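You operate a simulated robot arm through the tools that you are given. There is no shell and no other tool. Be economical: measure what you need, move in short steps, check, and stop when the job is done.

You are at the controls of a simulated two-armed robot. One attempt, no reset.

TASK
Flush the dirty tube clear, park couplings and probe, then switch off.
Fine: open the white wheel till the glass under BLACK OUT runs clear and shut it before uncoupling; each coupling on its own peg, the probe in REST; the red switch goes off last.

It is judged by the outcome, as a careful person would: the job done as asked, and still so three seconds after it is handed in. It fails if anything else is knocked over, pushed out of place, dropped, spilled or broken.

THE ROBOT
Two 7-joint arms with two-finger parallel grippers on one trunk, on a base that drives. Base frame: it is fixed to the floor where the robot stands at the start and does not move with it; the origin is under the middle of the robot, x ahead of it, y to its left, z up. Readings come in m, rad, newtons and seconds.
The left shoulder is at the start at [0.05, 0.209, 1.346], the right one opposite. With the tool pointing down near the work surface each hand reaches from about 0.1 to 0.64 m from the robot's upright axis, wherever it stands, measured 20 degrees to its own side. Places, roughly: beaker with a red ring [0.25, -2, 0.5]; beaker with a teal ring [0.5, -1.75, 0.5]; black gasket [0.5, -1.75, 1]; black section [0.25, -1.75, 1]; black sleeve [0.25, -1.75, 0.5]; blue box knob [0.3, -1.3, 0.9]; blue cold feed wheel [0.7, 0.2, 0.8]; brown section [0.25, -1.5, 1]; green gasket [0.5, -1.75, 1]; grey sleeve [0.25, -1.5, 0.5]; hot line drain lever [0.4, -0.9, 0.7]; hot pump switch [0.7, -1.1, 1.1]; hot tank drain lever [0.3, -1.1, 0.7]; hot tank fill lever [0.2, -1.3, 0.7]; in clamp lever [0.5, -1, 0.9]; jug with a teal handle [0.5, -1.75, 0.5]. Payload 4.4 kg a hand.
The TCP of each hand is the grasp point between the finger pads, 0.023 m short of the fingertips. In the tool frame z runs along the fingers and y along their closing line. Largest opening 0.094 m; finger width 0.038, thickness 0.01; the body of the gripper, 0.054 by 0.096 m, starts 0.039 m behind the TCP.
Orientation is told as [roll, pitch, yaw] about the base's x, y, z axes, in that order, counted from this pose: with the fingers straight down and closing along the base's y, the tool's x points along the base's -x, its y along +y and its z along -z.

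THE INTERFACE
- The arms move only by the tool move_arm. It takes "left_rows", "right_rows" or both (then of equal length, played together; a hand with none holds still); each is a list of rows, each a list of 3 entries, a list of its own where there are three numbers: the gripper command, from -1 (fully open) to 1 (shut), values between in proportion, then the shift along the tool's x, y, z in units of 500 mm (1.0 is 500 mm), then the turn, a rotation vector about the tool's x, y, z in units of 180 degrees (1.0 is 180 degrees). In form: [[gripper, [dx, dy, dz], [rx, ry, rz]], ...]. A call has 1 to 20 rows; each row is the pose to reach, as a shift and turn from the pose commanded when the call began, along the tool's axes at that moment. A call with a number of a shift or a turn outside -1 to 1 is refused whole. A row lasts 0.2 s, in which the tool goes at most 0.05 m and 0.15 rad; a call with a longer step from one row to the next is refused whole, and so is a gripper value outside its range. A pose out of reach is approached as far as the arm can. The call stops where the force on the tool passes 90 N (or 10 N more than at its start, if that is more) or the arm is blocked; 0.2 s more then pass. Each finger travels about 0.108 m/s and halts on what it meets, pressing with about 24 N; the grip force reading is that of the motor and also rises with nothing between the fingers. The clock runs only during rows and for 0.2 s after the last one: add rows that repeat a pose to give the fingers time. It gives the time, the measured TCP pose, the force on the tool (base axes), the opening and the grip force at its end, in the units of the frame above (readings bear some noise), with the torque about the TCP (base axes, N m) and any sound that the robot's microphone picked up.
- Cameras (640 x 400 px; columns grow to the right, rows downward): "scene" is now at [0.1472, -0.0261, 1.5049]; the picture's right is [-0.30, -0.96, 0.00], its down [-0.64, 0.20, -0.74] and it looks along [0.71, -0.22, -0.67] (base axes); focal length 271 px, centre (320, 200). "left" rides on the left gripper at [0.086, -0.016, -0.074] in its tool frame; the picture's right is [0.18, 0.98, 0.00], its down [-0.58, 0.11, -0.81] and it looks along [-0.79, 0.15, 0.59] (tool axes); focal length 243 px, centre (320, 200). "right" rides on the right gripper at [0.086, 0.016, -0.074] in its tool frame; the picture's right is [-0.18, 0.98, 0.00], its down [-0.58, -0.11, -0.81] and it looks along [-0.79, -0.15, 0.59] (tool axes); focal length 243 px, centre (320, 200). There is no depth. A picture from a camera that has moved, and an enlarged one, comes with that camera's place and axes in the base frame and with its lens.
- camera(camera): a new picture of that camera. It takes no simulated time.
- lift_body(by): slides the trunk up (or, below 0, down) by that many m; the arms and the scene camera ride with it, the base frame stays. It gives what a move gives, with no picture.
- roll_base(legs): drives the robot by 1 to 6 legs, each [ahead, left, turn to the left] in m, m and rad, along the robot's own axes; the way and the turn of a leg run together, so that a leg with both is an arc; at most 1.5 m and 3.142 rad a leg. The arms and the cameras ride along, it lands a little off, and it stops where it bumps. It gives what a move gives.
- pan_tilt(pan, tilt): turns the head with the scene camera to pan (to the left, within 1.396 rad either way) and tilt (down, from -0.506 to 1.204), counted from straight ahead of the robot. It gives what a move gives.
- enlarge(camera, box): a new picture of the part [left, top, right, bottom] of that camera's present view, enlarged. It takes no simulated time.
- close_job(): hands the job in; it is judged then, once.

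Go step by step. Nothing tells you exact positions but the pictures and the camera data: compare them with the known pose of the tool, close in by small moves and look again before you grip or let go. The budget is 120 turns and 108 pictures, counting those below and the enlarged ones. Unless the task says otherwise, let go and move clear before handing in.

The tools are called after "Emit:" as name(argument=value, ...) on one line, values as JSON. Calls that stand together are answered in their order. move_arm: Moves the arms, as the interface text tells. Its arguments: {"type":"object","properties":{"left_rows":{"type":"array","items":{"type":"array"}},"right_rows":{"type":"array","items":{"type":"array"}}},"required":[]} The other tools are called the same way: lift_body (by) slides the trunk up or down; roll_base (legs) drives the base; pan_tilt (pan, tilt) turns the head that bears the scene camera; camera (camera) takes a picture; enlarge (camera, box) takes an enlarged picture of a part of a camera's view; close_job () hands the job in.

At the start:

```text
time: 0.0
left_position: [0.4328, 0.0126, 1.3317]
left_orientation: [0.001, 0.001, 0.0]
left_force: [-0.6, -1.0, -0.8]
left_ft_torque: [0.0, -0.03, 0.03]
left_width: 0.0942
left_grip_force: 0.1
right_position: [0.3959, -0.4368, 1.3165]
right_orientation: [-0.001, 0.0, -0.001]
right_force: [-0.2, -0.5, 0.8]
right_ft_torque: [0.02, 0.01, 0.0]
right_width: 0.0939
right_grip_force: 0.0
trunk travel left (down, up): [-0.425, 0.138]
robot x, y, heading: [-0.0, 0.0037, 0.0]
head pan, tilt: [-0.3, 0.737]
```

scene: 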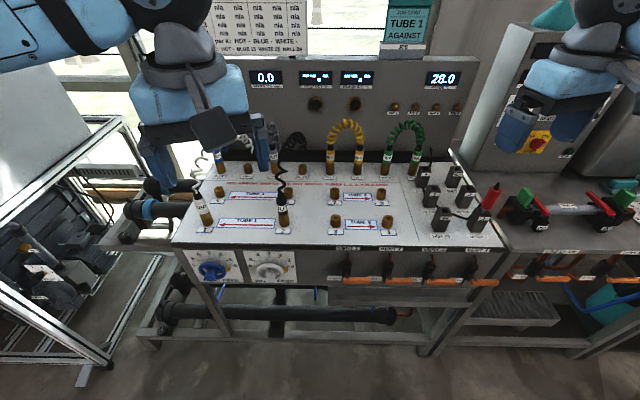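
right: 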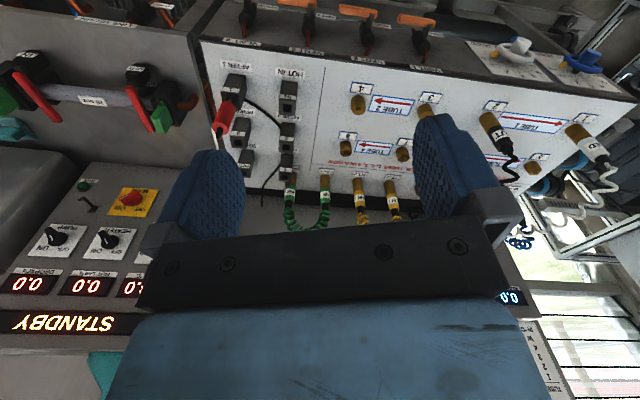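
left: 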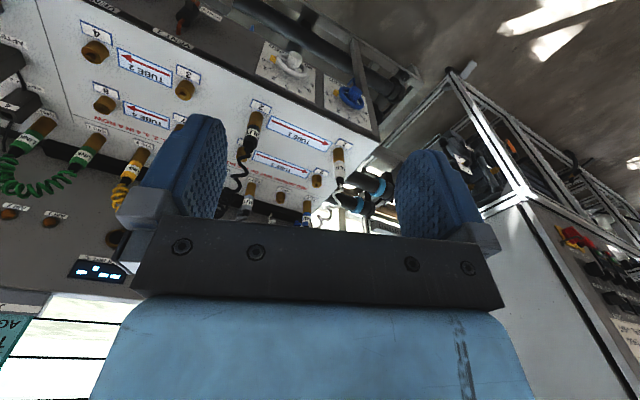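

I see a hydraulic/heat-exchanger bench with numbered tube ports, coloured couplings, blue and white wheels and a probe on the right. I'll enlarge several parts of the scene to read the labels.

Emit:
enlarge(camera="scene", box=[170, 120, 330, 220])

Emit:
enlarge(camera="scene", box=[320, 120, 520, 245])

Emit:
enlarge(camera="scene", box=[170, 200, 330, 300])

Emit:
enlarge(camera="scene", box=[200, 0, 480, 130])

```text
4.00 times, centred on (250, 170) of scene
camera zoom: at [0.1472, -0.0261, 1.5049], right [-0.3, -0.96, 0.0], down [-0.64, 0.2, -0.74], along [0.71, -0.22, -0.67], focal length 1085 px, centre (600, 320)
```

zoom: 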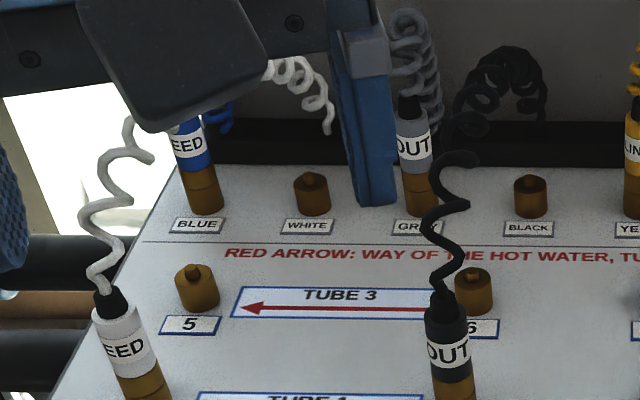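

```text
3.20 times, centred on (420, 182) of scene
camera zoom: at [0.1472, -0.0261, 1.5049], right [-0.3, -0.96, 0.0], down [-0.64, 0.2, -0.74], along [0.71, -0.22, -0.67], focal length 868 px, centre (0, 256)
```

zoom: 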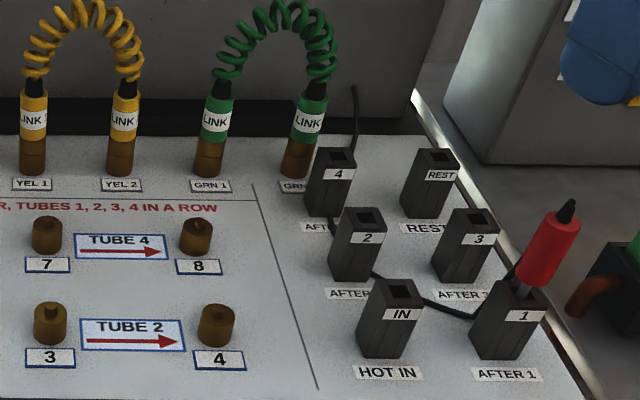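

```text
4.00 times, centred on (250, 250) of scene
camera zoom: at [0.1472, -0.0261, 1.5049], right [-0.3, -0.96, 0.0], down [-0.64, 0.2, -0.74], along [0.71, -0.22, -0.67], focal length 1085 px, centre (600, 0)
```

zoom: 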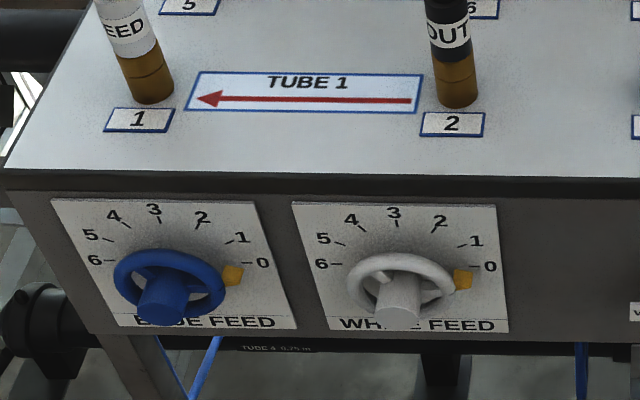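

```text
2.29 times, centred on (340, 65) of scene
camera zoom: at [0.1472, -0.0261, 1.5049], right [-0.3, -0.96, 0.0], down [-0.64, 0.2, -0.74], along [0.71, -0.22, -0.67], focal length 620 px, centre (274, 509)
```

zoom: 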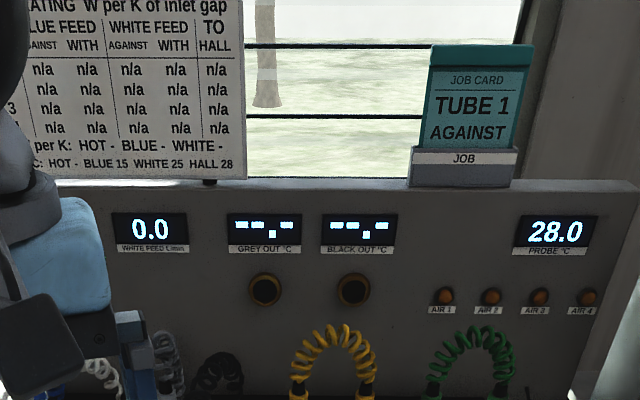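

White FEED is on port 1 and black OUT on port 2 (tube 1). The probe is in AFTER 1, and the bench top is at about z 0.84. Next I'll look at the red switch on the right-hand bench and at the rest of the surroundings.

Emit:
enlarge(camera="right", box=[0, 160, 224, 350])

Emit:
pan_tilt(pan=-0.9, tilt=0.5)

Emit:
camera(camera="scene")

```text
2.11 times, centred on (112, 255) of right
camera zoom: at [0.3095, -0.421, 1.3903], right [0.18, 0.98, 0.0], down [0.58, -0.11, 0.81], along [0.79, -0.15, -0.59], focal length 511 px, centre (758, 84)
```

zoom: 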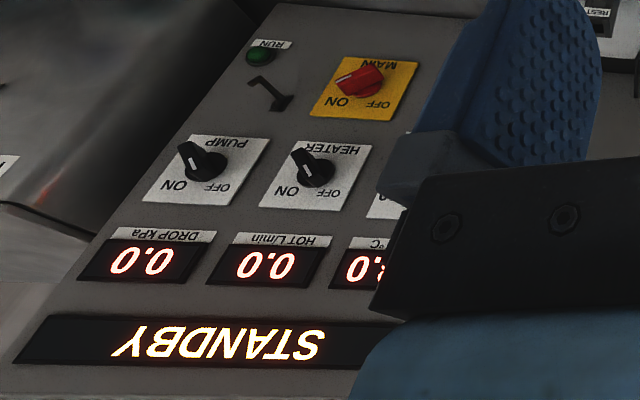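

```text
time: 1.0
left_position: [0.4323, 0.0136, 1.3332]
left_orientation: [0.001, -0.001, -0.001]
left_force: [0.1, -0.3, 0.0]
left_ft_torque: [-0.01, 0.0, 0.02]
left_width: 0.0939
left_grip_force: 0.1
right_position: [0.3954, -0.4388, 1.3155]
right_orientation: [0.0, 0.0, 0.001]
right_force: [-0.1, 0.4, 0.8]
right_ft_torque: [-0.02, 0.01, 0.0]
right_width: 0.0942
right_grip_force: 0.1
trunk travel left (down, up): [-0.425, 0.138]
robot x, y, heading: [-0.0026, 0.0016, -0.001]
head pan, tilt: [-0.901, 0.499]
```

```text
99 pictures are left
camera scene: at [0.1241, -0.0726, 1.5256], right [-0.78, -0.62, 0.0], down [-0.3, 0.38, -0.88], along [0.55, -0.69, -0.48], focal length 271 px, centre (320, 200)
```

scene: 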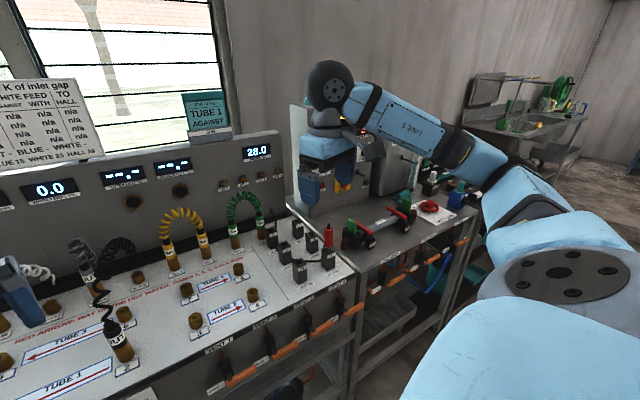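

The MAIN red rotary switch is on the yellow plate of the right-hand console and now points to ON. I'll swing the left hand level, pointing at the bench, to study the white wheel up close.

Emit:
move_arm(left_rows=[[-1, [-0.01, -0.006, 0.073], [0, -0.0455, 0]], [-1, [-0.02, -0.012, 0.145], [0, -0.091, 0]], [-1, [-0.03, -0.018, 0.218], [0, -0.1365, 0]], [-1, [-0.04, -0.025, 0.29], [0, -0.182, 0]], [-1, [-0.05, -0.031, 0.363], [0, -0.2275, 0]], [-1, [-0.06, -0.037, 0.436], [0, -0.273, 0]], [-1, [-0.07, -0.043, 0.51], [0, -0.3185, 0]], [-1, [-0.08, -0.049, 0.58], [0, -0.364, 0]], [-1, [-0.09, -0.055, 0.65], [0, -0.41, 0]], [-1, [-0.1, -0.061, 0.725], [0, -0.455, 0]], [-1, [-0.1, -0.068, 0.8], [0, -0.5, 0]], [-1, [-0.1, -0.068, 0.8], [0, -0.5, 0]]])

Emit:
pan_tilt(pan=-0.2, tilt=0.75)

Emit:
camera(camera="left")

Emit:
camera(camera="scene")

```text
time: 3.6
left_position: [0.4725, -0.0563, 0.9806]
left_orientation: [-0.27, -1.568, 0.273]
left_force: [-0.1, 0.1, 0.2]
left_ft_torque: [0.0, 0.0, 0.0]
left_width: 0.0938
left_grip_force: 0.0
left hand out of reach, approached as far as the arm can: row 11, 12
right_position: [0.3957, -0.4358, 1.3173]
right_orientation: [0.0, 0.0, 0.0]
right_force: [0.4, -0.5, -0.8]
right_ft_torque: [-0.01, -0.01, 0.01]
right_width: 0.0943
right_grip_force: 0.1
trunk travel left (down, up): [-0.425, 0.138]
robot x, y, heading: [0.002, 0.0031, 0.005]
head pan, tilt: [-0.901, 0.499]
```

```text
time: 4.7
left_position: [0.471, -0.0574, 0.9814]
left_orientation: [-0.004, -1.568, 0.011]
left_force: [0.6, 0.3, 0.5]
left_ft_torque: [0.02, -0.01, -0.02]
left_width: 0.094
left_grip_force: 0.0
right_position: [0.3957, -0.4372, 1.3151]
right_orientation: [-0.001, 0.0, -0.001]
right_force: [0.1, 0.3, 0.2]
right_ft_torque: [0.02, -0.02, 0.0]
right_width: 0.0942
right_grip_force: 0.0
trunk travel left (down, up): [-0.425, 0.138]
robot x, y, heading: [-0.0016, -0.0028, 0.002]
head pan, tilt: [-0.201, 0.75]
```

```text
98 pictures are left
camera left: at [0.3983, -0.0752, 0.895], right [-0.01, 0.98, -0.18], down [-0.8, 0.1, 0.58], along [0.59, 0.15, 0.79], focal length 243 px, centre (320, 200)
```

left: 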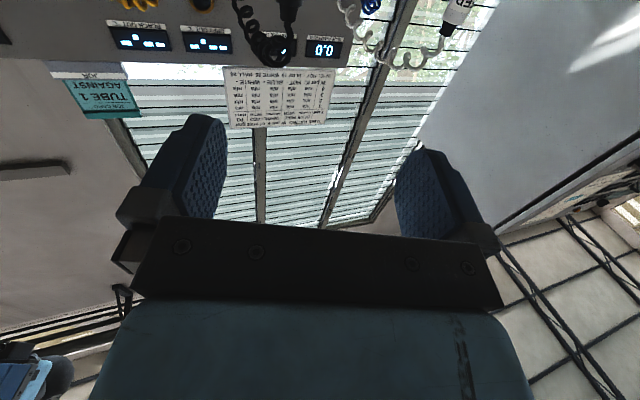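

```text
97 pictures are left
camera scene: at [0.1487, -0.0179, 1.5037], right [-0.2, -0.98, 0.0], down [-0.67, 0.14, -0.73], along [0.72, -0.15, -0.68], focal length 271 px, centre (320, 200)
```

scene: 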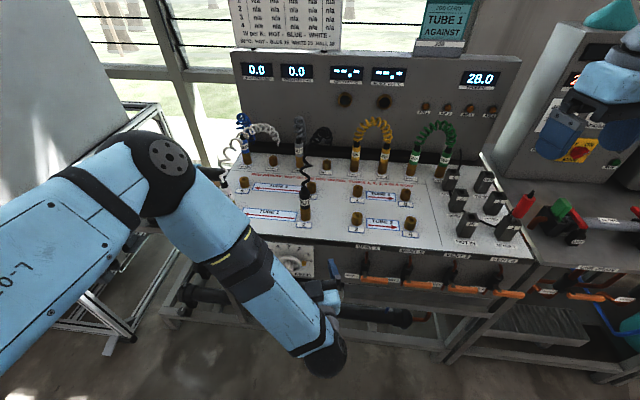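

The level hand needs the trunk lower to reach the wheel's height, so I'll lower it and look again.

Emit:
lift_body(by=-0.25)

Emit:
camera(camera="left")

Emit:
camera(camera="scene")

```text
time: 7.2
left_position: [0.4728, -0.0579, 0.7311]
left_orientation: [-0.016, -1.568, 0.021]
left_force: [-0.1, 0.9, 0.0]
left_ft_torque: [0.02, -0.01, 0.01]
left_width: 0.094
left_grip_force: 0.1
right_position: [0.3944, -0.4371, 1.0668]
right_orientation: [-0.001, 0.0, 0.0]
right_force: [0.6, 0.2, 0.3]
right_ft_torque: [0.0, -0.02, 0.02]
right_width: 0.0941
right_grip_force: 0.0
trunk travel left (down, up): [-0.175, 0.388]
robot x, y, heading: [-0.0002, -0.0022, -0.005]
head pan, tilt: [-0.201, 0.75]
```

```text
96 pictures are left
camera left: at [0.3982, -0.0752, 0.6451], right [-0.01, 0.98, -0.18], down [-0.8, 0.1, 0.58], along [0.59, 0.15, 0.79], focal length 243 px, centre (320, 200)
```

left: 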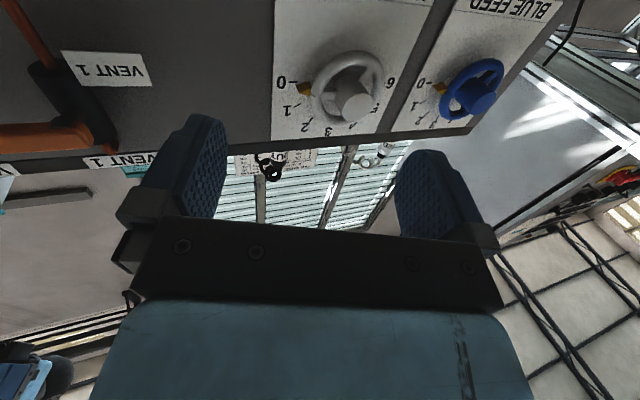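

```text
95 pictures are left
camera scene: at [0.1486, -0.0178, 1.2538], right [-0.2, -0.98, 0.0], down [-0.67, 0.14, -0.73], along [0.72, -0.15, -0.68], focal length 271 px, centre (320, 200)
```

scene: 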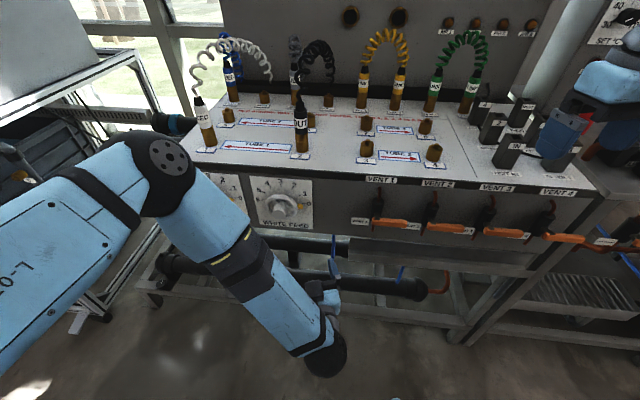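

The white wheel is in view from the left hand camera and the scene camera. I'll enlarge both to triangulate its hub and rim.

Emit:
enlarge(camera="left", box=[260, 30, 420, 140])

Emit:
enlarge(camera="scene", box=[230, 160, 330, 240])

Emit:
enlarge(camera="scene", box=[220, 0, 560, 60])

```text
3.64 times, centred on (340, 85) of left
camera zoom: at [0.3982, -0.0752, 0.6451], right [-0.01, 0.98, -0.18], down [-0.8, 0.1, 0.58], along [0.59, 0.15, 0.79], focal length 882 px, centre (247, 618)
```

zoom: 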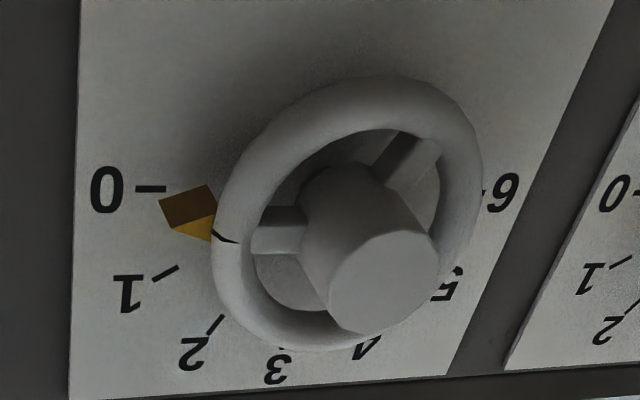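

```text
5.00 times, centred on (280, 200) of scene
camera zoom: at [0.1486, -0.0178, 1.2538], right [-0.2, -0.98, 0.0], down [-0.67, 0.14, -0.73], along [0.72, -0.15, -0.68], focal length 1356 px, centre (520, 200)
```

zoom: 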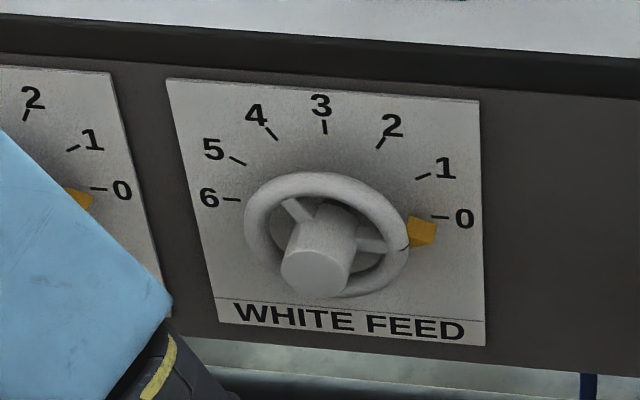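

```text
1.88 times, centred on (390, 30) of scene
camera zoom: at [0.1486, -0.0178, 1.2538], right [-0.2, -0.98, 0.0], down [-0.67, 0.14, -0.73], along [0.72, -0.15, -0.68], focal length 510 px, centre (188, 520)
```

zoom: 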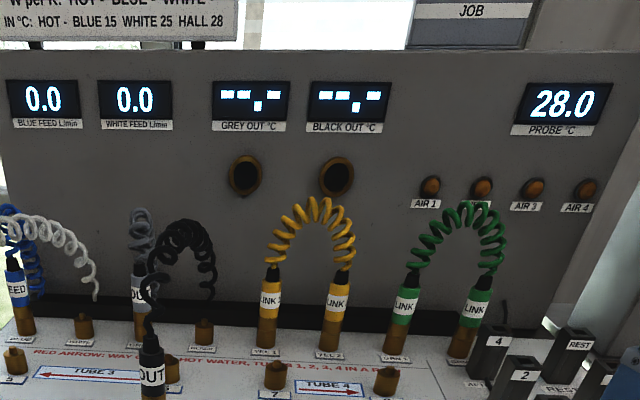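

Ports 1 and 2 show the bench turned about 18° clockwise from my x axis, and the wheel hub front is at about (0.617, -0.011, 0.778). I'll turn the base -0.314 rad to stand square to the bench.

Emit:
roll_base(legs=[[0, 0, -0.314]])

Emit:
pan_tilt(pan=0.1, tilt=0.6)

Emit:
camera(camera="scene")

Emit:
camera(camera="left")

```text
time: 8.7
left_position: [0.4309, -0.2024, 0.7311]
left_orientation: [0.082, -1.568, -0.392]
left_force: [-0.8, -0.1, -0.2]
left_ft_torque: [-0.05, 0.02, -0.01]
left_width: 0.0939
left_grip_force: 0.1
right_position: [0.2415, -0.5388, 1.0667]
right_orientation: [-0.002, -0.001, -0.313]
right_force: [-0.5, -0.2, 0.1]
right_ft_torque: [0.01, -0.01, -0.02]
right_width: 0.0939
right_grip_force: 0.2
trunk travel left (down, up): [-0.175, 0.388]
robot x, y, heading: [0.0023, 0.0002, -0.312]
head pan, tilt: [-0.201, 0.75]
```

```text
time: 9.4
left_position: [0.4311, -0.2012, 0.7305]
left_orientation: [0.03, -1.567, -0.337]
left_force: [0.1, 0.5, -0.1]
left_ft_torque: [0.0, -0.03, 0.03]
left_width: 0.0939
left_grip_force: 0.1
right_position: [0.2415, -0.538, 1.0674]
right_orientation: [0.0, 0.0, -0.312]
right_force: [0.1, -0.6, 0.7]
right_ft_torque: [0.03, 0.0, 0.0]
right_width: 0.094
right_grip_force: 0.0
trunk travel left (down, up): [-0.175, 0.388]
robot x, y, heading: [-0.0031, -0.0019, -0.315]
head pan, tilt: [0.099, 0.6]
```

```text
91 pictures are left
camera scene: at [0.1506, -0.041, 1.2665], right [-0.21, -0.98, 0.0], down [-0.55, 0.12, -0.82], along [0.81, -0.18, -0.57], focal length 271 px, centre (320, 200)
```

scene: 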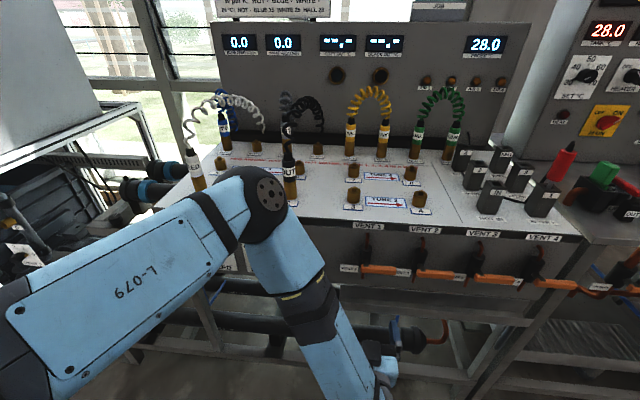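

```text
90 pictures are left
camera left: at [0.356, -0.1941, 0.645], right [0.3, 0.94, -0.18], down [-0.73, 0.35, 0.58], along [0.61, -0.04, 0.79], focal length 243 px, centre (320, 200)
```

left: 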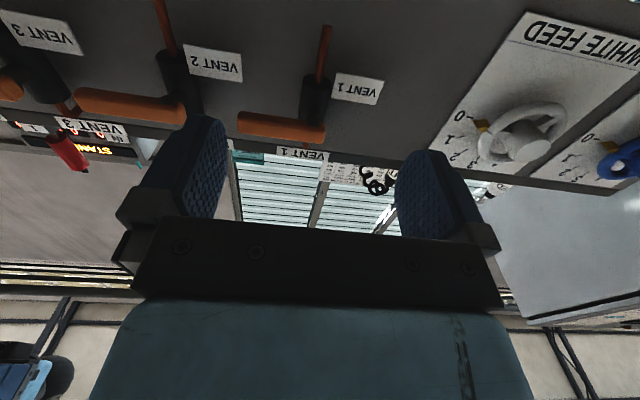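

I'm square to the bench, and the white wheel lies up and to the left. I'll move the left hand in front of the hub and stop short of it.

Emit:
move_arm(left_rows=[[-1, [-0.016, 0.08, 0], [0, 0, 0]], [-1, [-0.032, 0.16, 0], [0, 0, 0]], [-1, [-0.048, 0.24, 0.03], [0, 0, 0]], [-1, [-0.064, 0.32, 0.06], [0, 0, 0]], [-1, [-0.08, 0.4, 0.1], [0, 0, 0]], [-1, [-0.095, 0.476, 0.13], [0, 0, 0]], [-1, [-0.095, 0.476, 0.146], [0, 0, 0]]])

Emit:
camera(camera="left")

Emit:
camera(camera="scene")

```text
time: 11.1
left_position: [0.4852, -0.1041, 0.8475]
left_orientation: [0.03, -1.564, -0.335]
left_force: [0.2, 0.4, -0.6]
left_ft_torque: [-0.02, -0.01, -0.01]
left_width: 0.094
left_grip_force: 0.0
left hand out of reach, approached as far as the arm can: row 1, 2, 3, 4, 5, 6, 7
right_position: [0.2437, -0.5388, 1.0662]
right_orientation: [0.0, 0.0, -0.312]
right_force: [-0.8, -0.4, -0.1]
right_ft_torque: [-0.01, 0.05, 0.0]
right_width: 0.0941
right_grip_force: 0.1
trunk travel left (down, up): [-0.175, 0.388]
robot x, y, heading: [0.0007, 0.0004, -0.312]
head pan, tilt: [0.099, 0.6]
```

```text
89 pictures are left
camera left: at [0.4103, -0.0975, 0.7606], right [0.29, 0.94, -0.18], down [-0.73, 0.34, 0.59], along [0.61, -0.04, 0.79], focal length 243 px, centre (320, 200)
```

left: 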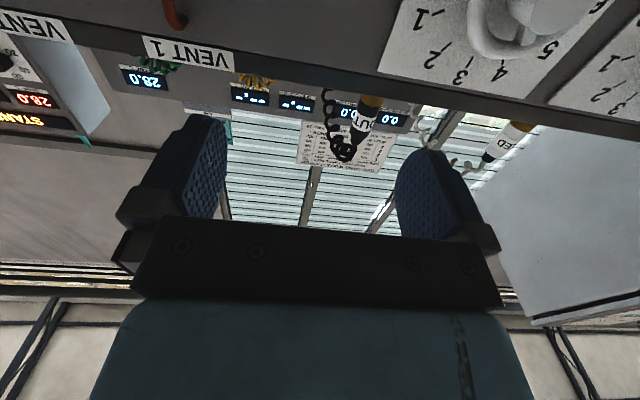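

```text
88 pictures are left
camera scene: at [0.1507, -0.0411, 1.2665], right [-0.21, -0.98, 0.0], down [-0.55, 0.12, -0.82], along [0.81, -0.18, -0.57], focal length 271 px, centre (320, 200)
```

scene: 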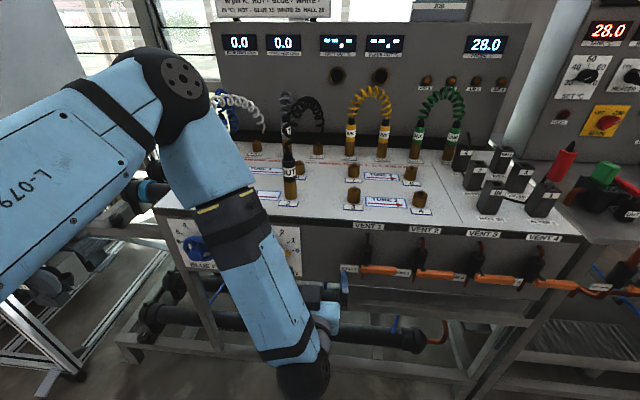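

The arm is too folded there for a level hand. I'll back off 0.2 m and lower the trunk a little so the arm can stretch, then reach again.

Emit:
roll_base(legs=[[-0.2, 0, 0]])

Emit:
lift_body(by=-0.08)

Emit:
move_arm(left_rows=[[-1, [0, 0, 0.09], [0, 0, 0]], [-1, [0, 0, 0.18], [0, 0, 0]], [-1, [0, 0, 0.27], [0, 0, 0]], [-1, [0, 0, 0.36], [0, 0, 0]], [-1, [0, 0, 0.36], [0, 0, 0]]])

```text
time: 12.7
left_position: [0.2943, -0.0397, 0.8477]
left_orientation: [0.019, -1.565, -0.322]
left_force: [0.2, 0.2, -0.4]
left_ft_torque: [-0.03, 0.02, -0.01]
left_width: 0.0938
left_grip_force: 0.1
right_position: [0.0504, -0.4755, 1.0664]
right_orientation: [0.003, 0.0, -0.309]
right_force: [0.5, -0.4, 0.5]
right_ft_torque: [-0.02, 0.02, 0.01]
right_width: 0.0943
right_grip_force: 0.0
trunk travel left (down, up): [-0.175, 0.388]
robot x, y, heading: [-0.1902, 0.0636, -0.311]
head pan, tilt: [0.099, 0.6]
```

```text
time: 13.8
left_position: [0.2937, -0.0409, 0.7666]
left_orientation: [0.001, -1.565, -0.305]
left_force: [0.2, 0.2, 0.1]
left_ft_torque: [0.0, -0.03, 0.01]
left_width: 0.0941
left_grip_force: 0.0
right_position: [0.0499, -0.4746, 0.9865]
right_orientation: [0.001, 0.0, -0.311]
right_force: [0.3, -0.4, 0.3]
right_ft_torque: [0.0, 0.02, 0.01]
right_width: 0.094
right_grip_force: 0.1
trunk travel left (down, up): [-0.095, 0.468]
robot x, y, heading: [-0.1901, 0.0611, -0.31]
head pan, tilt: [0.099, 0.6]
```

```text
time: 15.0
left_position: [0.4486, -0.1199, 0.7876]
left_orientation: [0.034, -1.549, -0.316]
left_force: [-0.6, -0.4, 0.7]
left_ft_torque: [-0.03, 0.02, -0.02]
left_width: 0.0942
left_grip_force: 0.1
left hand out of reach, approached as far as the arm can: row 1, 2, 3, 4, 5
right_position: [0.0505, -0.4748, 0.987]
right_orientation: [0.0, 0.0, -0.31]
right_force: [0.4, -0.2, 0.3]
right_ft_torque: [0.04, 0.01, 0.02]
right_width: 0.0938
right_grip_force: 0.2
trunk travel left (down, up): [-0.095, 0.468]
robot x, y, heading: [-0.1917, 0.0634, -0.31]
head pan, tilt: [0.099, 0.6]
```

The arm nearly followed but drifted 27 mm to the right. I'll look at its posture and at the wheel.

Emit:
camera(camera="scene")

Emit:
camera(camera="left")

```text
87 pictures are left
camera scene: at [-0.0419, 0.0214, 1.1866], right [-0.21, -0.98, 0.0], down [-0.55, 0.12, -0.83], along [0.81, -0.17, -0.56], focal length 271 px, centre (320, 200)
```

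scene: 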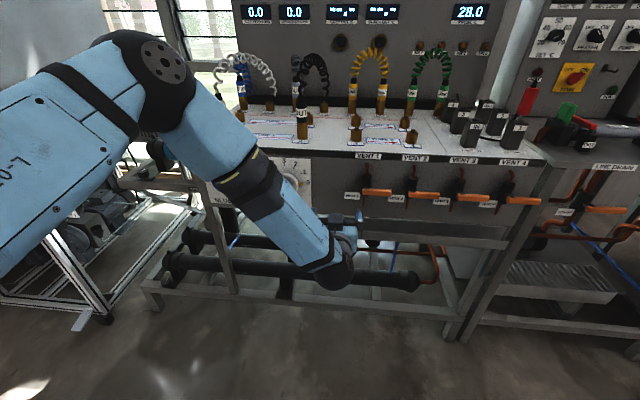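

```text
86 pictures are left
camera left: at [0.3719, -0.1157, 0.7027], right [0.27, 0.95, -0.18], down [-0.73, 0.32, 0.6], along [0.62, -0.03, 0.78], focal length 243 px, centre (320, 200)
```

left: 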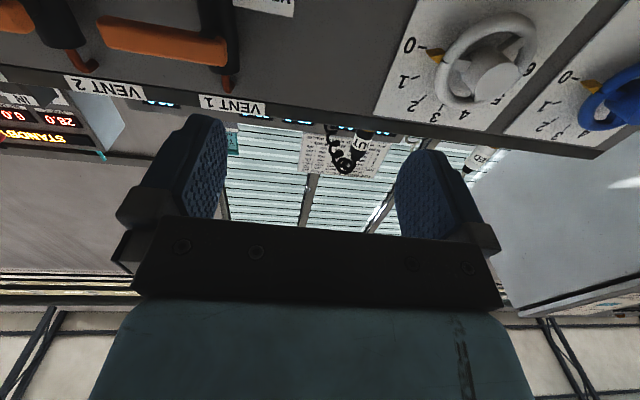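

I'm free to choose the hand's pose relative to the robot, so I'll test moving it left with a half roll to find a comfortable posture.

Emit:
move_arm(left_rows=[[-1, [0, 0.06, 0], [0, 0, 0.04]], [-1, [0, 0.12, 0], [0, 0, 0.08]], [-1, [0, 0.18, 0], [0, 0, 0.12]], [-1, [0, 0.24, 0], [0, 0, 0.16]], [-1, [0, 0.3, 0], [0, 0, 0.2]], [-1, [0, 0.3, 0], [0, 0, 0.24]], [-1, [0, 0.3, 0], [0, 0, 0.28]], [-1, [0, 0.3, 0], [0, 0, 0.28]]])

Emit:
camera(camera="left")

```text
time: 16.8
left_position: [0.4539, -0.0619, 0.8381]
left_orientation: [1.521, -0.687, -1.79]
left_force: [-0.4, 1.4, -0.4]
left_ft_torque: [0.02, 0.05, 0.01]
left_width: 0.094
left_grip_force: 0.1
left hand out of reach, approached as far as the arm can: row 1, 2, 3, 4, 5, 6, 7, 8
right_position: [0.0503, -0.4759, 0.9867]
right_orientation: [0.001, 0.0, -0.31]
right_force: [0.1, 0.4, -0.8]
right_ft_torque: [0.0, 0.0, -0.01]
right_width: 0.0938
right_grip_force: 0.1
trunk travel left (down, up): [-0.095, 0.468]
robot x, y, heading: [-0.1903, 0.0592, -0.314]
head pan, tilt: [0.099, 0.6]
```

```text
85 pictures are left
camera left: at [0.3944, 0.011, 0.7734], right [0.21, 0.74, 0.64], down [-0.86, -0.17, 0.48], along [0.47, -0.65, 0.59], focal length 243 px, centre (320, 200)
```

left: 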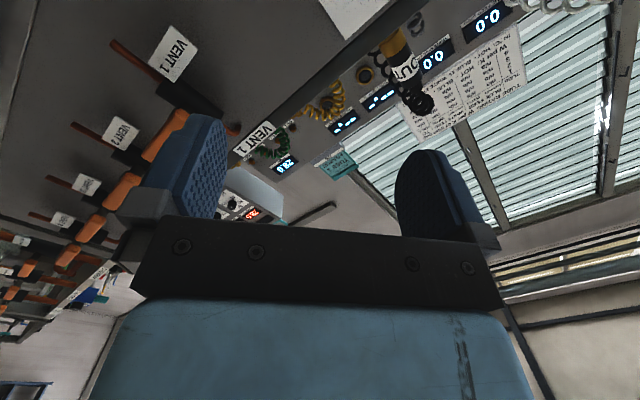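

The roll works well, but the hand wants to be nearer shoulder height. I'll lower the trunk almost fully and let the arm settle to its command.

Emit:
lift_body(by=-0.09)

Emit:
move_arm(left_rows=[[-1, [-0.06, 0.08, 0], [0, 0, 0]], [-1, [-0.12, 0.16, 0], [0, 0, 0]], [-1, [-0.12, 0.16, 0], [0, 0, 0]]])

```text
time: 18.1
left_position: [0.4551, -0.0622, 0.7484]
left_orientation: [1.523, -0.689, -1.791]
left_force: [0.0, 0.7, 0.5]
left_ft_torque: [0.0, -0.04, 0.03]
left_width: 0.0941
left_grip_force: 0.2
right_position: [0.0508, -0.4757, 0.8964]
right_orientation: [0.0, 0.001, -0.312]
right_force: [0.5, 0.7, 0.3]
right_ft_torque: [-0.01, 0.01, 0.0]
right_width: 0.094
right_grip_force: 0.0
trunk travel left (down, up): [-0.005, 0.558]
robot x, y, heading: [-0.1924, 0.0616, -0.312]
head pan, tilt: [0.099, 0.6]
```

```text
time: 18.9
left_position: [0.4628, -0.057, 0.8473]
left_orientation: [1.521, -0.689, -1.79]
left_force: [0.7, -0.2, -0.1]
left_ft_torque: [-0.01, 0.0, 0.0]
left_width: 0.0939
left_grip_force: 0.1
right_position: [0.0497, -0.4759, 0.8964]
right_orientation: [0.001, 0.0, -0.313]
right_force: [-0.9, 0.5, 0.4]
right_ft_torque: [0.01, -0.06, -0.01]
right_width: 0.094
right_grip_force: 0.2
trunk travel left (down, up): [-0.005, 0.558]
robot x, y, heading: [-0.1914, 0.0608, -0.31]
head pan, tilt: [0.099, 0.6]
```

Commands follow exactly here. I'll drop back to wheel height while rolling further (fingers nearly vertical), then step the base left and forward.

Emit:
move_arm(left_rows=[[-1, [0.04, -0.055, 0], [0, 0, 0.04]], [-1, [0.085, -0.113, 0], [0, 0, 0.08]], [-1, [0.085, -0.113, 0], [0, 0, 0.12]], [-1, [0.085, -0.113, 0], [0, 0, 0.16]], [-1, [0.085, -0.113, 0], [0, 0, 0.2]], [-1, [0.085, -0.113, 0], [0, 0, 0.22]]])

Emit:
roll_base(legs=[[0, 0.092, 0]])

Emit:
camera(camera="left")

Emit:
camera(camera="scene")

```text
time: 20.3
left_position: [0.4559, -0.0601, 0.7783]
left_orientation: [1.532, 0.005, -1.82]
left_force: [0.0, 0.6, 0.8]
left_ft_torque: [-0.03, 0.0, -0.02]
left_width: 0.0941
left_grip_force: 0.1
right_position: [0.0505, -0.4743, 0.8971]
right_orientation: [0.001, 0.0, -0.31]
right_force: [-0.6, 0.7, -0.3]
right_ft_torque: [-0.02, 0.0, -0.01]
right_width: 0.094
right_grip_force: 0.1
trunk travel left (down, up): [-0.005, 0.558]
robot x, y, heading: [-0.1967, 0.0629, -0.308]
head pan, tilt: [0.099, 0.6]
```

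```text
time: 21.8
left_position: [0.4844, 0.0274, 0.7782]
left_orientation: [1.532, 0.003, -1.823]
left_force: [1.0, 0.6, 0.1]
left_ft_torque: [0.0, 0.02, -0.02]
left_width: 0.0939
left_grip_force: 0.1
right_position: [0.0787, -0.3879, 0.8968]
right_orientation: [0.0, 0.0, -0.312]
right_force: [-0.1, -0.1, 0.4]
right_ft_torque: [-0.01, 0.0, 0.01]
right_width: 0.0941
right_grip_force: 0.0
trunk travel left (down, up): [-0.005, 0.558]
robot x, y, heading: [-0.1657, 0.1531, -0.314]
head pan, tilt: [0.099, 0.6]
```

```text
84 pictures are left
camera left: at [0.4341, 0.1288, 0.7647], right [0.08, 0.17, 0.98], down [-0.92, -0.36, 0.14], along [0.38, -0.92, 0.12], focal length 243 px, centre (320, 200)
```

left: 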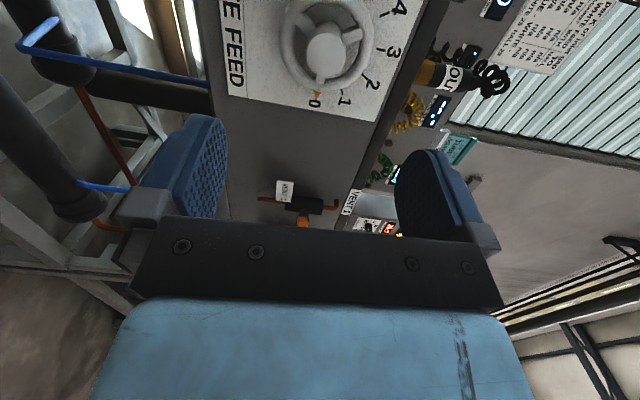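

```text
83 pictures are left
camera scene: at [-0.0132, 0.1096, 1.0966], right [-0.21, -0.98, 0.0], down [-0.55, 0.12, -0.83], along [0.81, -0.17, -0.56], focal length 271 px, centre (320, 200)
```

scene: 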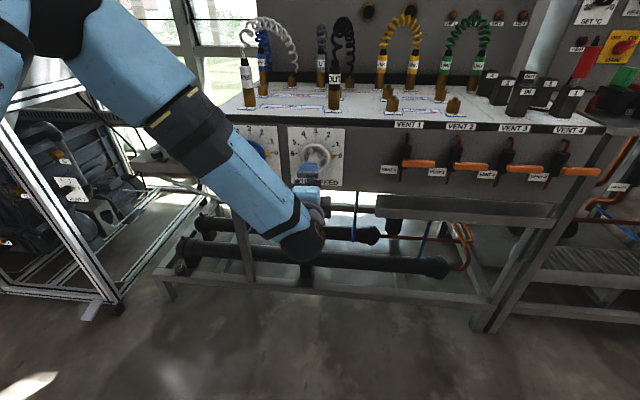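

The hand is in front of the wheel, off by 3–4° in yaw and pitch. I'll enlarge to refine the hub position before going in.

Emit:
enlarge(camera="left", box=[240, 0, 410, 110])

Emit:
enlarge(camera="scene", box=[270, 110, 370, 190])

```text
3.64 times, centred on (325, 55) of left
camera zoom: at [0.4341, 0.1288, 0.7647], right [0.08, 0.17, 0.98], down [-0.92, -0.36, 0.14], along [0.38, -0.92, 0.12], focal length 882 px, centre (302, 727)
```

zoom: 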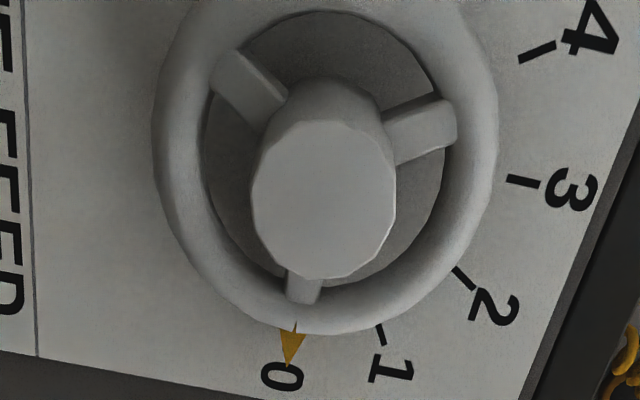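

```text
5.00 times, centred on (320, 150) of scene
camera zoom: at [-0.0132, 0.1096, 1.0966], right [-0.21, -0.98, 0.0], down [-0.55, 0.12, -0.83], along [0.81, -0.17, -0.56], focal length 1356 px, centre (320, 450)
```

zoom: 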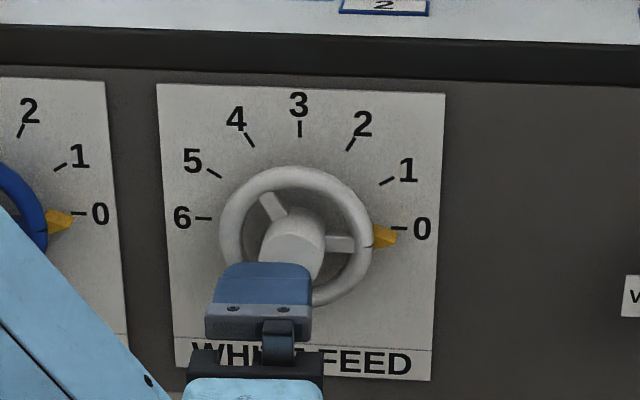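

The hub centre checks out at about bench coordinates u 0.590, v 0.181, z 0.777. I'll straighten the hand, part-close the fingers and stop just short of the hub.

Emit:
move_arm(left_rows=[[-0.5, [0, 0.003, 0.06], [-0.006, -0.009, 0]], [-0.2, [-0.001, 0.006, 0.12], [-0.0127, -0.019, 0]], [-0.1, [-0.0015, 0.007, 0.18], [-0.0127, -0.019, 0]], [-0.1, [-0.0015, 0.007, 0.18], [-0.0127, -0.019, 0]]])

Emit:
camera(camera="left")

Emit:
enlarge(camera="scene", box=[270, 110, 370, 190])

```text
time: 22.8
left_position: [0.5582, -0.0193, 0.7951]
left_orientation: [1.559, -0.002, -1.862]
left_force: [0.2, -0.5, 0.3]
left_ft_torque: [-0.02, -0.01, 0.01]
left_width: 0.0517
left_grip_force: 0.1
left hand out of reach, approached as far as the arm can: row 1, 2, 3, 4
right_position: [0.0773, -0.3879, 0.8957]
right_orientation: [0.001, 0.0, -0.313]
right_force: [0.7, -0.2, 0.4]
right_ft_torque: [0.0, 0.0, 0.01]
right_width: 0.0938
right_grip_force: 0.0
trunk travel left (down, up): [-0.005, 0.558]
robot x, y, heading: [-0.1623, 0.1479, -0.311]
head pan, tilt: [0.099, 0.6]
```

```text
80 pictures are left
camera left: at [0.5129, 0.084, 0.7799], right [0.07, 0.17, 0.98], down [-0.94, -0.33, 0.12], along [0.34, -0.93, 0.14], focal length 243 px, centre (320, 200)
```

left: 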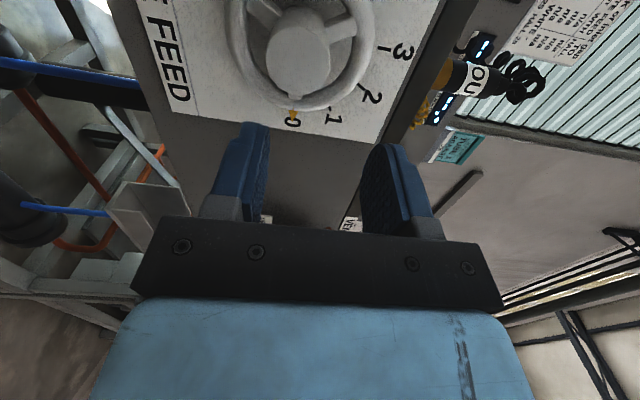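

```text
5.00 times, centred on (320, 150) of scene
camera zoom: at [-0.0134, 0.1093, 1.0966], right [-0.21, -0.98, 0.0], down [-0.55, 0.12, -0.83], along [0.81, -0.17, -0.56], focal length 1356 px, centre (320, 450)
```

zoom: 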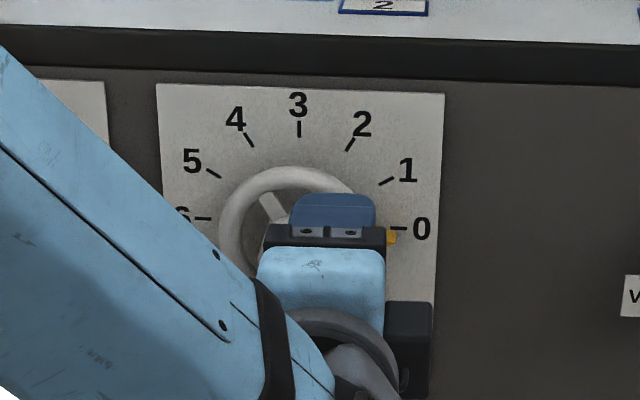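

Reaching forward runs into a limit, while a more retracted posture did reach. I'll retract 5 cm, drop to z 0.778, and use the base for the final approach.

Emit:
move_arm(left_rows=[[-0.1, [0, -0.01, -0.08], [0, 0, 0]], [-0.1, [0, -0.025, -0.12], [0, -0.003, 0]], [-0.1, [0, -0.034, -0.12], [0, -0.007, 0]], [-0.1, [0, -0.034, -0.12], [0, -0.007, 0]]])

```text
time: 23.8
left_position: [0.4957, -0.0143, 0.7851]
left_orientation: [1.567, 0.002, -1.897]
left_force: [0.9, 0.0, -0.5]
left_ft_torque: [-0.02, 0.0, -0.01]
left_width: 0.0513
left_grip_force: 0.0
left hand out of reach, approached as far as the arm can: row 1, 2, 3, 4
right_position: [0.0775, -0.3876, 0.896]
right_orientation: [0.001, 0.001, -0.313]
right_force: [0.1, -0.1, -0.3]
right_ft_torque: [-0.01, 0.0, -0.02]
right_width: 0.094
right_grip_force: 0.1
trunk travel left (down, up): [-0.005, 0.558]
robot x, y, heading: [-0.1654, 0.1466, -0.309]
head pan, tilt: [0.099, 0.6]
```

Orientation is now almost right but the hand is 7 mm high. I'll try trading a little rightward shift for height, since the base can compensate.

Emit:
move_arm(left_rows=[[-0.1, [-0.06, 0, 0], [0, 0, 0]], [-0.1, [-0.1, 0, 0], [0, 0, 0]], [-0.1, [-0.1, -0.016, 0], [0, 0.003, 0]], [-0.1, [-0.1, -0.016, 0], [0, 0.003, 0]]])

```text
time: 24.8
left_position: [0.478, -0.0626, 0.7768]
left_orientation: [1.573, 0.001, -1.895]
left_force: [1.2, 0.3, -0.1]
left_ft_torque: [-0.01, -0.05, -0.03]
left_width: 0.0517
left_grip_force: 0.1
right_position: [0.0786, -0.3879, 0.8964]
right_orientation: [0.001, -0.001, -0.311]
right_force: [-0.4, -0.2, 0.0]
right_ft_torque: [0.0, 0.01, 0.04]
right_width: 0.0939
right_grip_force: 0.0
trunk travel left (down, up): [-0.005, 0.558]
robot x, y, heading: [-0.1678, 0.1528, -0.314]
head pan, tilt: [0.099, 0.6]
```

That reaches fully. I'll take a bit more margin to the right with the arm, then drive the base left and forward to the hub.

Emit:
move_arm(left_rows=[[-0.1, [-0.05, 0, 0], [0, -0.003, 0]], [-0.1, [-0.1, 0, 0], [0, -0.003, 0]], [-0.1, [-0.1, 0, 0], [0, -0.003, 0]]])

Emit:
roll_base(legs=[[0.0, 0.143, 0], [0.06, 0, 0]])

Emit:
camera(camera="left")

Emit:
enlarge(camera="scene", box=[270, 110, 370, 190])

```text
time: 25.6
left_position: [0.4618, -0.1084, 0.7778]
left_orientation: [1.572, 0.0, -1.906]
left_force: [0.5, -0.6, 0.1]
left_ft_torque: [0.01, -0.01, 0.02]
left_width: 0.0516
left_grip_force: 0.0
right_position: [0.0766, -0.3864, 0.8968]
right_orientation: [0.0, 0.0, -0.314]
right_force: [0.3, 0.3, 0.4]
right_ft_torque: [0.03, -0.01, 0.02]
right_width: 0.0937
right_grip_force: 0.0
trunk travel left (down, up): [-0.005, 0.558]
robot x, y, heading: [-0.1654, 0.1501, -0.314]
head pan, tilt: [0.099, 0.6]
```

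```text
time: 28.0
left_position: [0.5617, 0.0067, 0.7763]
left_orientation: [1.573, 0.0, -1.908]
left_force: [0.0, 0.3, 1.1]
left_ft_torque: [0.01, -0.03, 0.0]
left_width: 0.0515
left_grip_force: 0.1
right_position: [0.1792, -0.2722, 0.8963]
right_orientation: [0.0, 0.0, -0.314]
right_force: [0.5, 0.4, 0.1]
right_ft_torque: [-0.02, 0.03, 0.0]
right_width: 0.0941
right_grip_force: 0.1
trunk travel left (down, up): [-0.005, 0.558]
robot x, y, heading: [-0.0624, 0.2675, -0.312]
head pan, tilt: [0.099, 0.6]
```

```text
78 pictures are left
camera left: at [0.5207, 0.1128, 0.7603], right [0.06, 0.17, 0.98], down [-0.95, -0.28, 0.11], along [0.3, -0.94, 0.15], focal length 243 px, centre (320, 200)
```

left: 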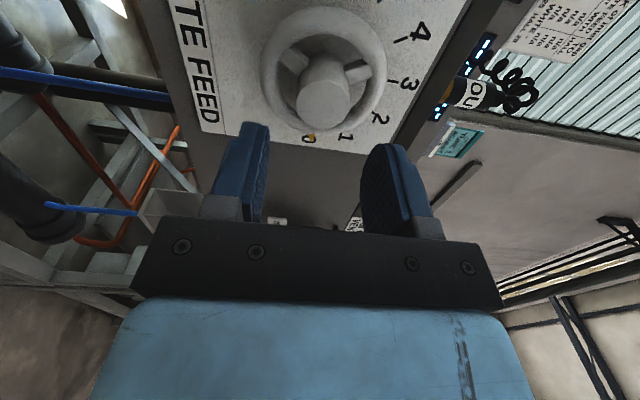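

```text
5.00 times, centred on (320, 150) of scene
camera zoom: at [0.0878, 0.2254, 1.0964], right [-0.21, -0.98, 0.0], down [-0.55, 0.12, -0.82], along [0.81, -0.18, -0.57], focal length 1356 px, centre (320, 450)
```

zoom: 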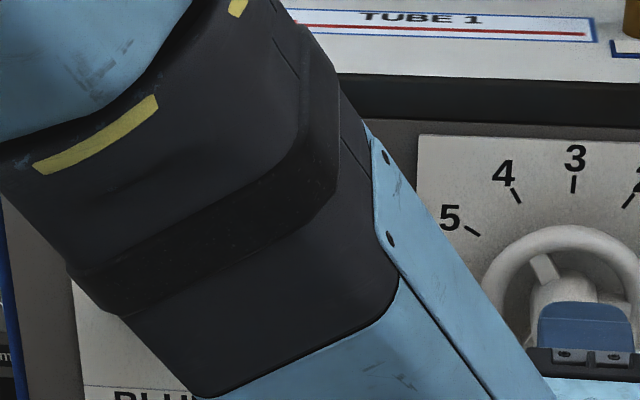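

The hand is centred on the hub within a few millimetres. I'll advance 5 cm over the hub and close the fingers.

Emit:
move_arm(left_rows=[[-0.1, [0, 0.002, 0.04], [0, 0, 0]], [-0.1, [0, 0.003, 0.075], [0, 0, 0]], [-0.1, [0, 0.003, 0.106], [0, 0, 0]], [-0.1, [0, 0.003, 0.106], [0, 0, 0]]])

Emit:
camera(camera="left")

```text
time: 29.0
left_position: [0.6119, -0.0101, 0.7795]
left_orientation: [1.572, 0.001, -1.906]
left_force: [0.3, 0.4, -0.1]
left_ft_torque: [0.04, 0.01, 0.0]
left_width: 0.0518
left_grip_force: 0.0
right_position: [0.1783, -0.2711, 0.8971]
right_orientation: [0.0, -0.001, -0.314]
right_force: [0.0, 0.0, -0.8]
right_ft_torque: [-0.01, -0.01, -0.02]
right_width: 0.094
right_grip_force: 0.1
trunk travel left (down, up): [-0.005, 0.558]
robot x, y, heading: [-0.0643, 0.269, -0.315]
head pan, tilt: [0.099, 0.6]
```

```text
76 pictures are left
camera left: at [0.5709, 0.0958, 0.7628], right [0.06, 0.17, 0.98], down [-0.95, -0.28, 0.11], along [0.3, -0.94, 0.15], focal length 243 px, centre (320, 200)
```

left: 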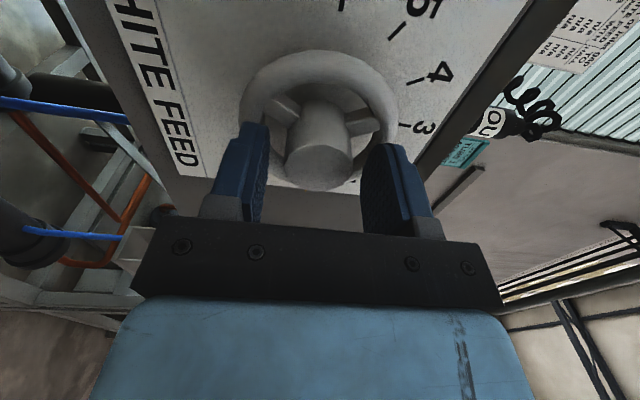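

The hub face turns out to be at about u 0.604, a bit deeper than thought. I'll advance another 15 mm and close on it.

Emit:
move_arm(left_rows=[[-0.1, [0, -0.001, 0.03], [0, 0, 0]], [0.3, [0, -0.001, 0.03], [0, 0, 0]], [0.6, [0, -0.001, 0.03], [0, 0, 0]], [1, [0, -0.001, 0.03], [0, 0, 0]], [1, [0, -0.001, 0.03], [0, 0, 0]]])

Emit:
camera(camera="left")

```text
time: 29.5
left_position: [0.6144, -0.0119, 0.7763]
left_orientation: [1.564, 0.004, -1.911]
left_force: [-33.8, 19.1, 10.4]
left_ft_torque: [-0.4, -0.85, 1.14]
left_width: 0.038
left_grip_force: 5.1
right_position: [0.1744, -0.2685, 0.8989]
right_orientation: [-0.001, -0.005, -0.31]
right_force: [0.1, 0.0, -0.1]
right_ft_torque: [-0.02, 0.0, -0.01]
right_width: 0.0941
right_grip_force: 0.0
trunk travel left (down, up): [-0.005, 0.558]
robot x, y, heading: [-0.0636, 0.2678, -0.315]
head pan, tilt: [0.099, 0.6]
stopped in row 2 (left hand): the force on the tool passed its limit at 98 N (the readings are from after the stop); the commanded pose is now the measured one
```

```text
75 pictures are left
camera left: at [0.5735, 0.0933, 0.7605], right [0.07, 0.17, 0.98], down [-0.95, -0.28, 0.11], along [0.29, -0.94, 0.14], focal length 243 px, centre (320, 200)
```

left: 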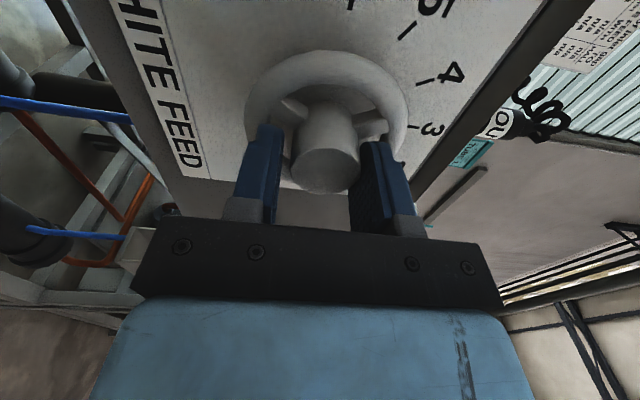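

The fingertips touched the rim, but the hub already lies well between the fingers. I'll back off 2 mm and close.

Emit:
move_arm(left_rows=[[0.3, [0, 0.001, -0.005], [0, 0, 0]], [0.6, [0, 0.001, -0.005], [0, 0, 0]], [1, [0, 0.001, -0.005], [0, 0, 0]], [1, [0, 0.001, -0.005], [0, 0, 0]]])

Emit:
camera(camera="left")

```text
time: 30.5
left_position: [0.6142, -0.0131, 0.778]
left_orientation: [1.569, 0.004, -1.908]
left_force: [-20.3, 5.9, 26.3]
left_ft_torque: [-0.47, -1.31, 0.11]
left_width: 0.0337
left_grip_force: 45.2
right_position: [0.174, -0.2698, 0.8985]
right_orientation: [0.0, -0.004, -0.313]
right_force: [0.1, 0.8, 0.5]
right_ft_torque: [-0.03, -0.01, -0.03]
right_width: 0.0941
right_grip_force: 0.2
trunk travel left (down, up): [-0.005, 0.558]
robot x, y, heading: [-0.0628, 0.2663, -0.313]
head pan, tilt: [0.099, 0.6]
```

```text
74 pictures are left
camera left: at [0.5737, 0.0932, 0.7621], right [0.06, 0.17, 0.98], down [-0.95, -0.28, 0.11], along [0.29, -0.94, 0.14], focal length 243 px, centre (320, 200)
```

left: 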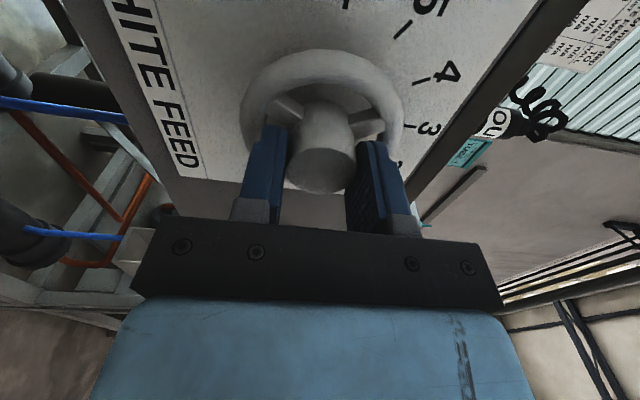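

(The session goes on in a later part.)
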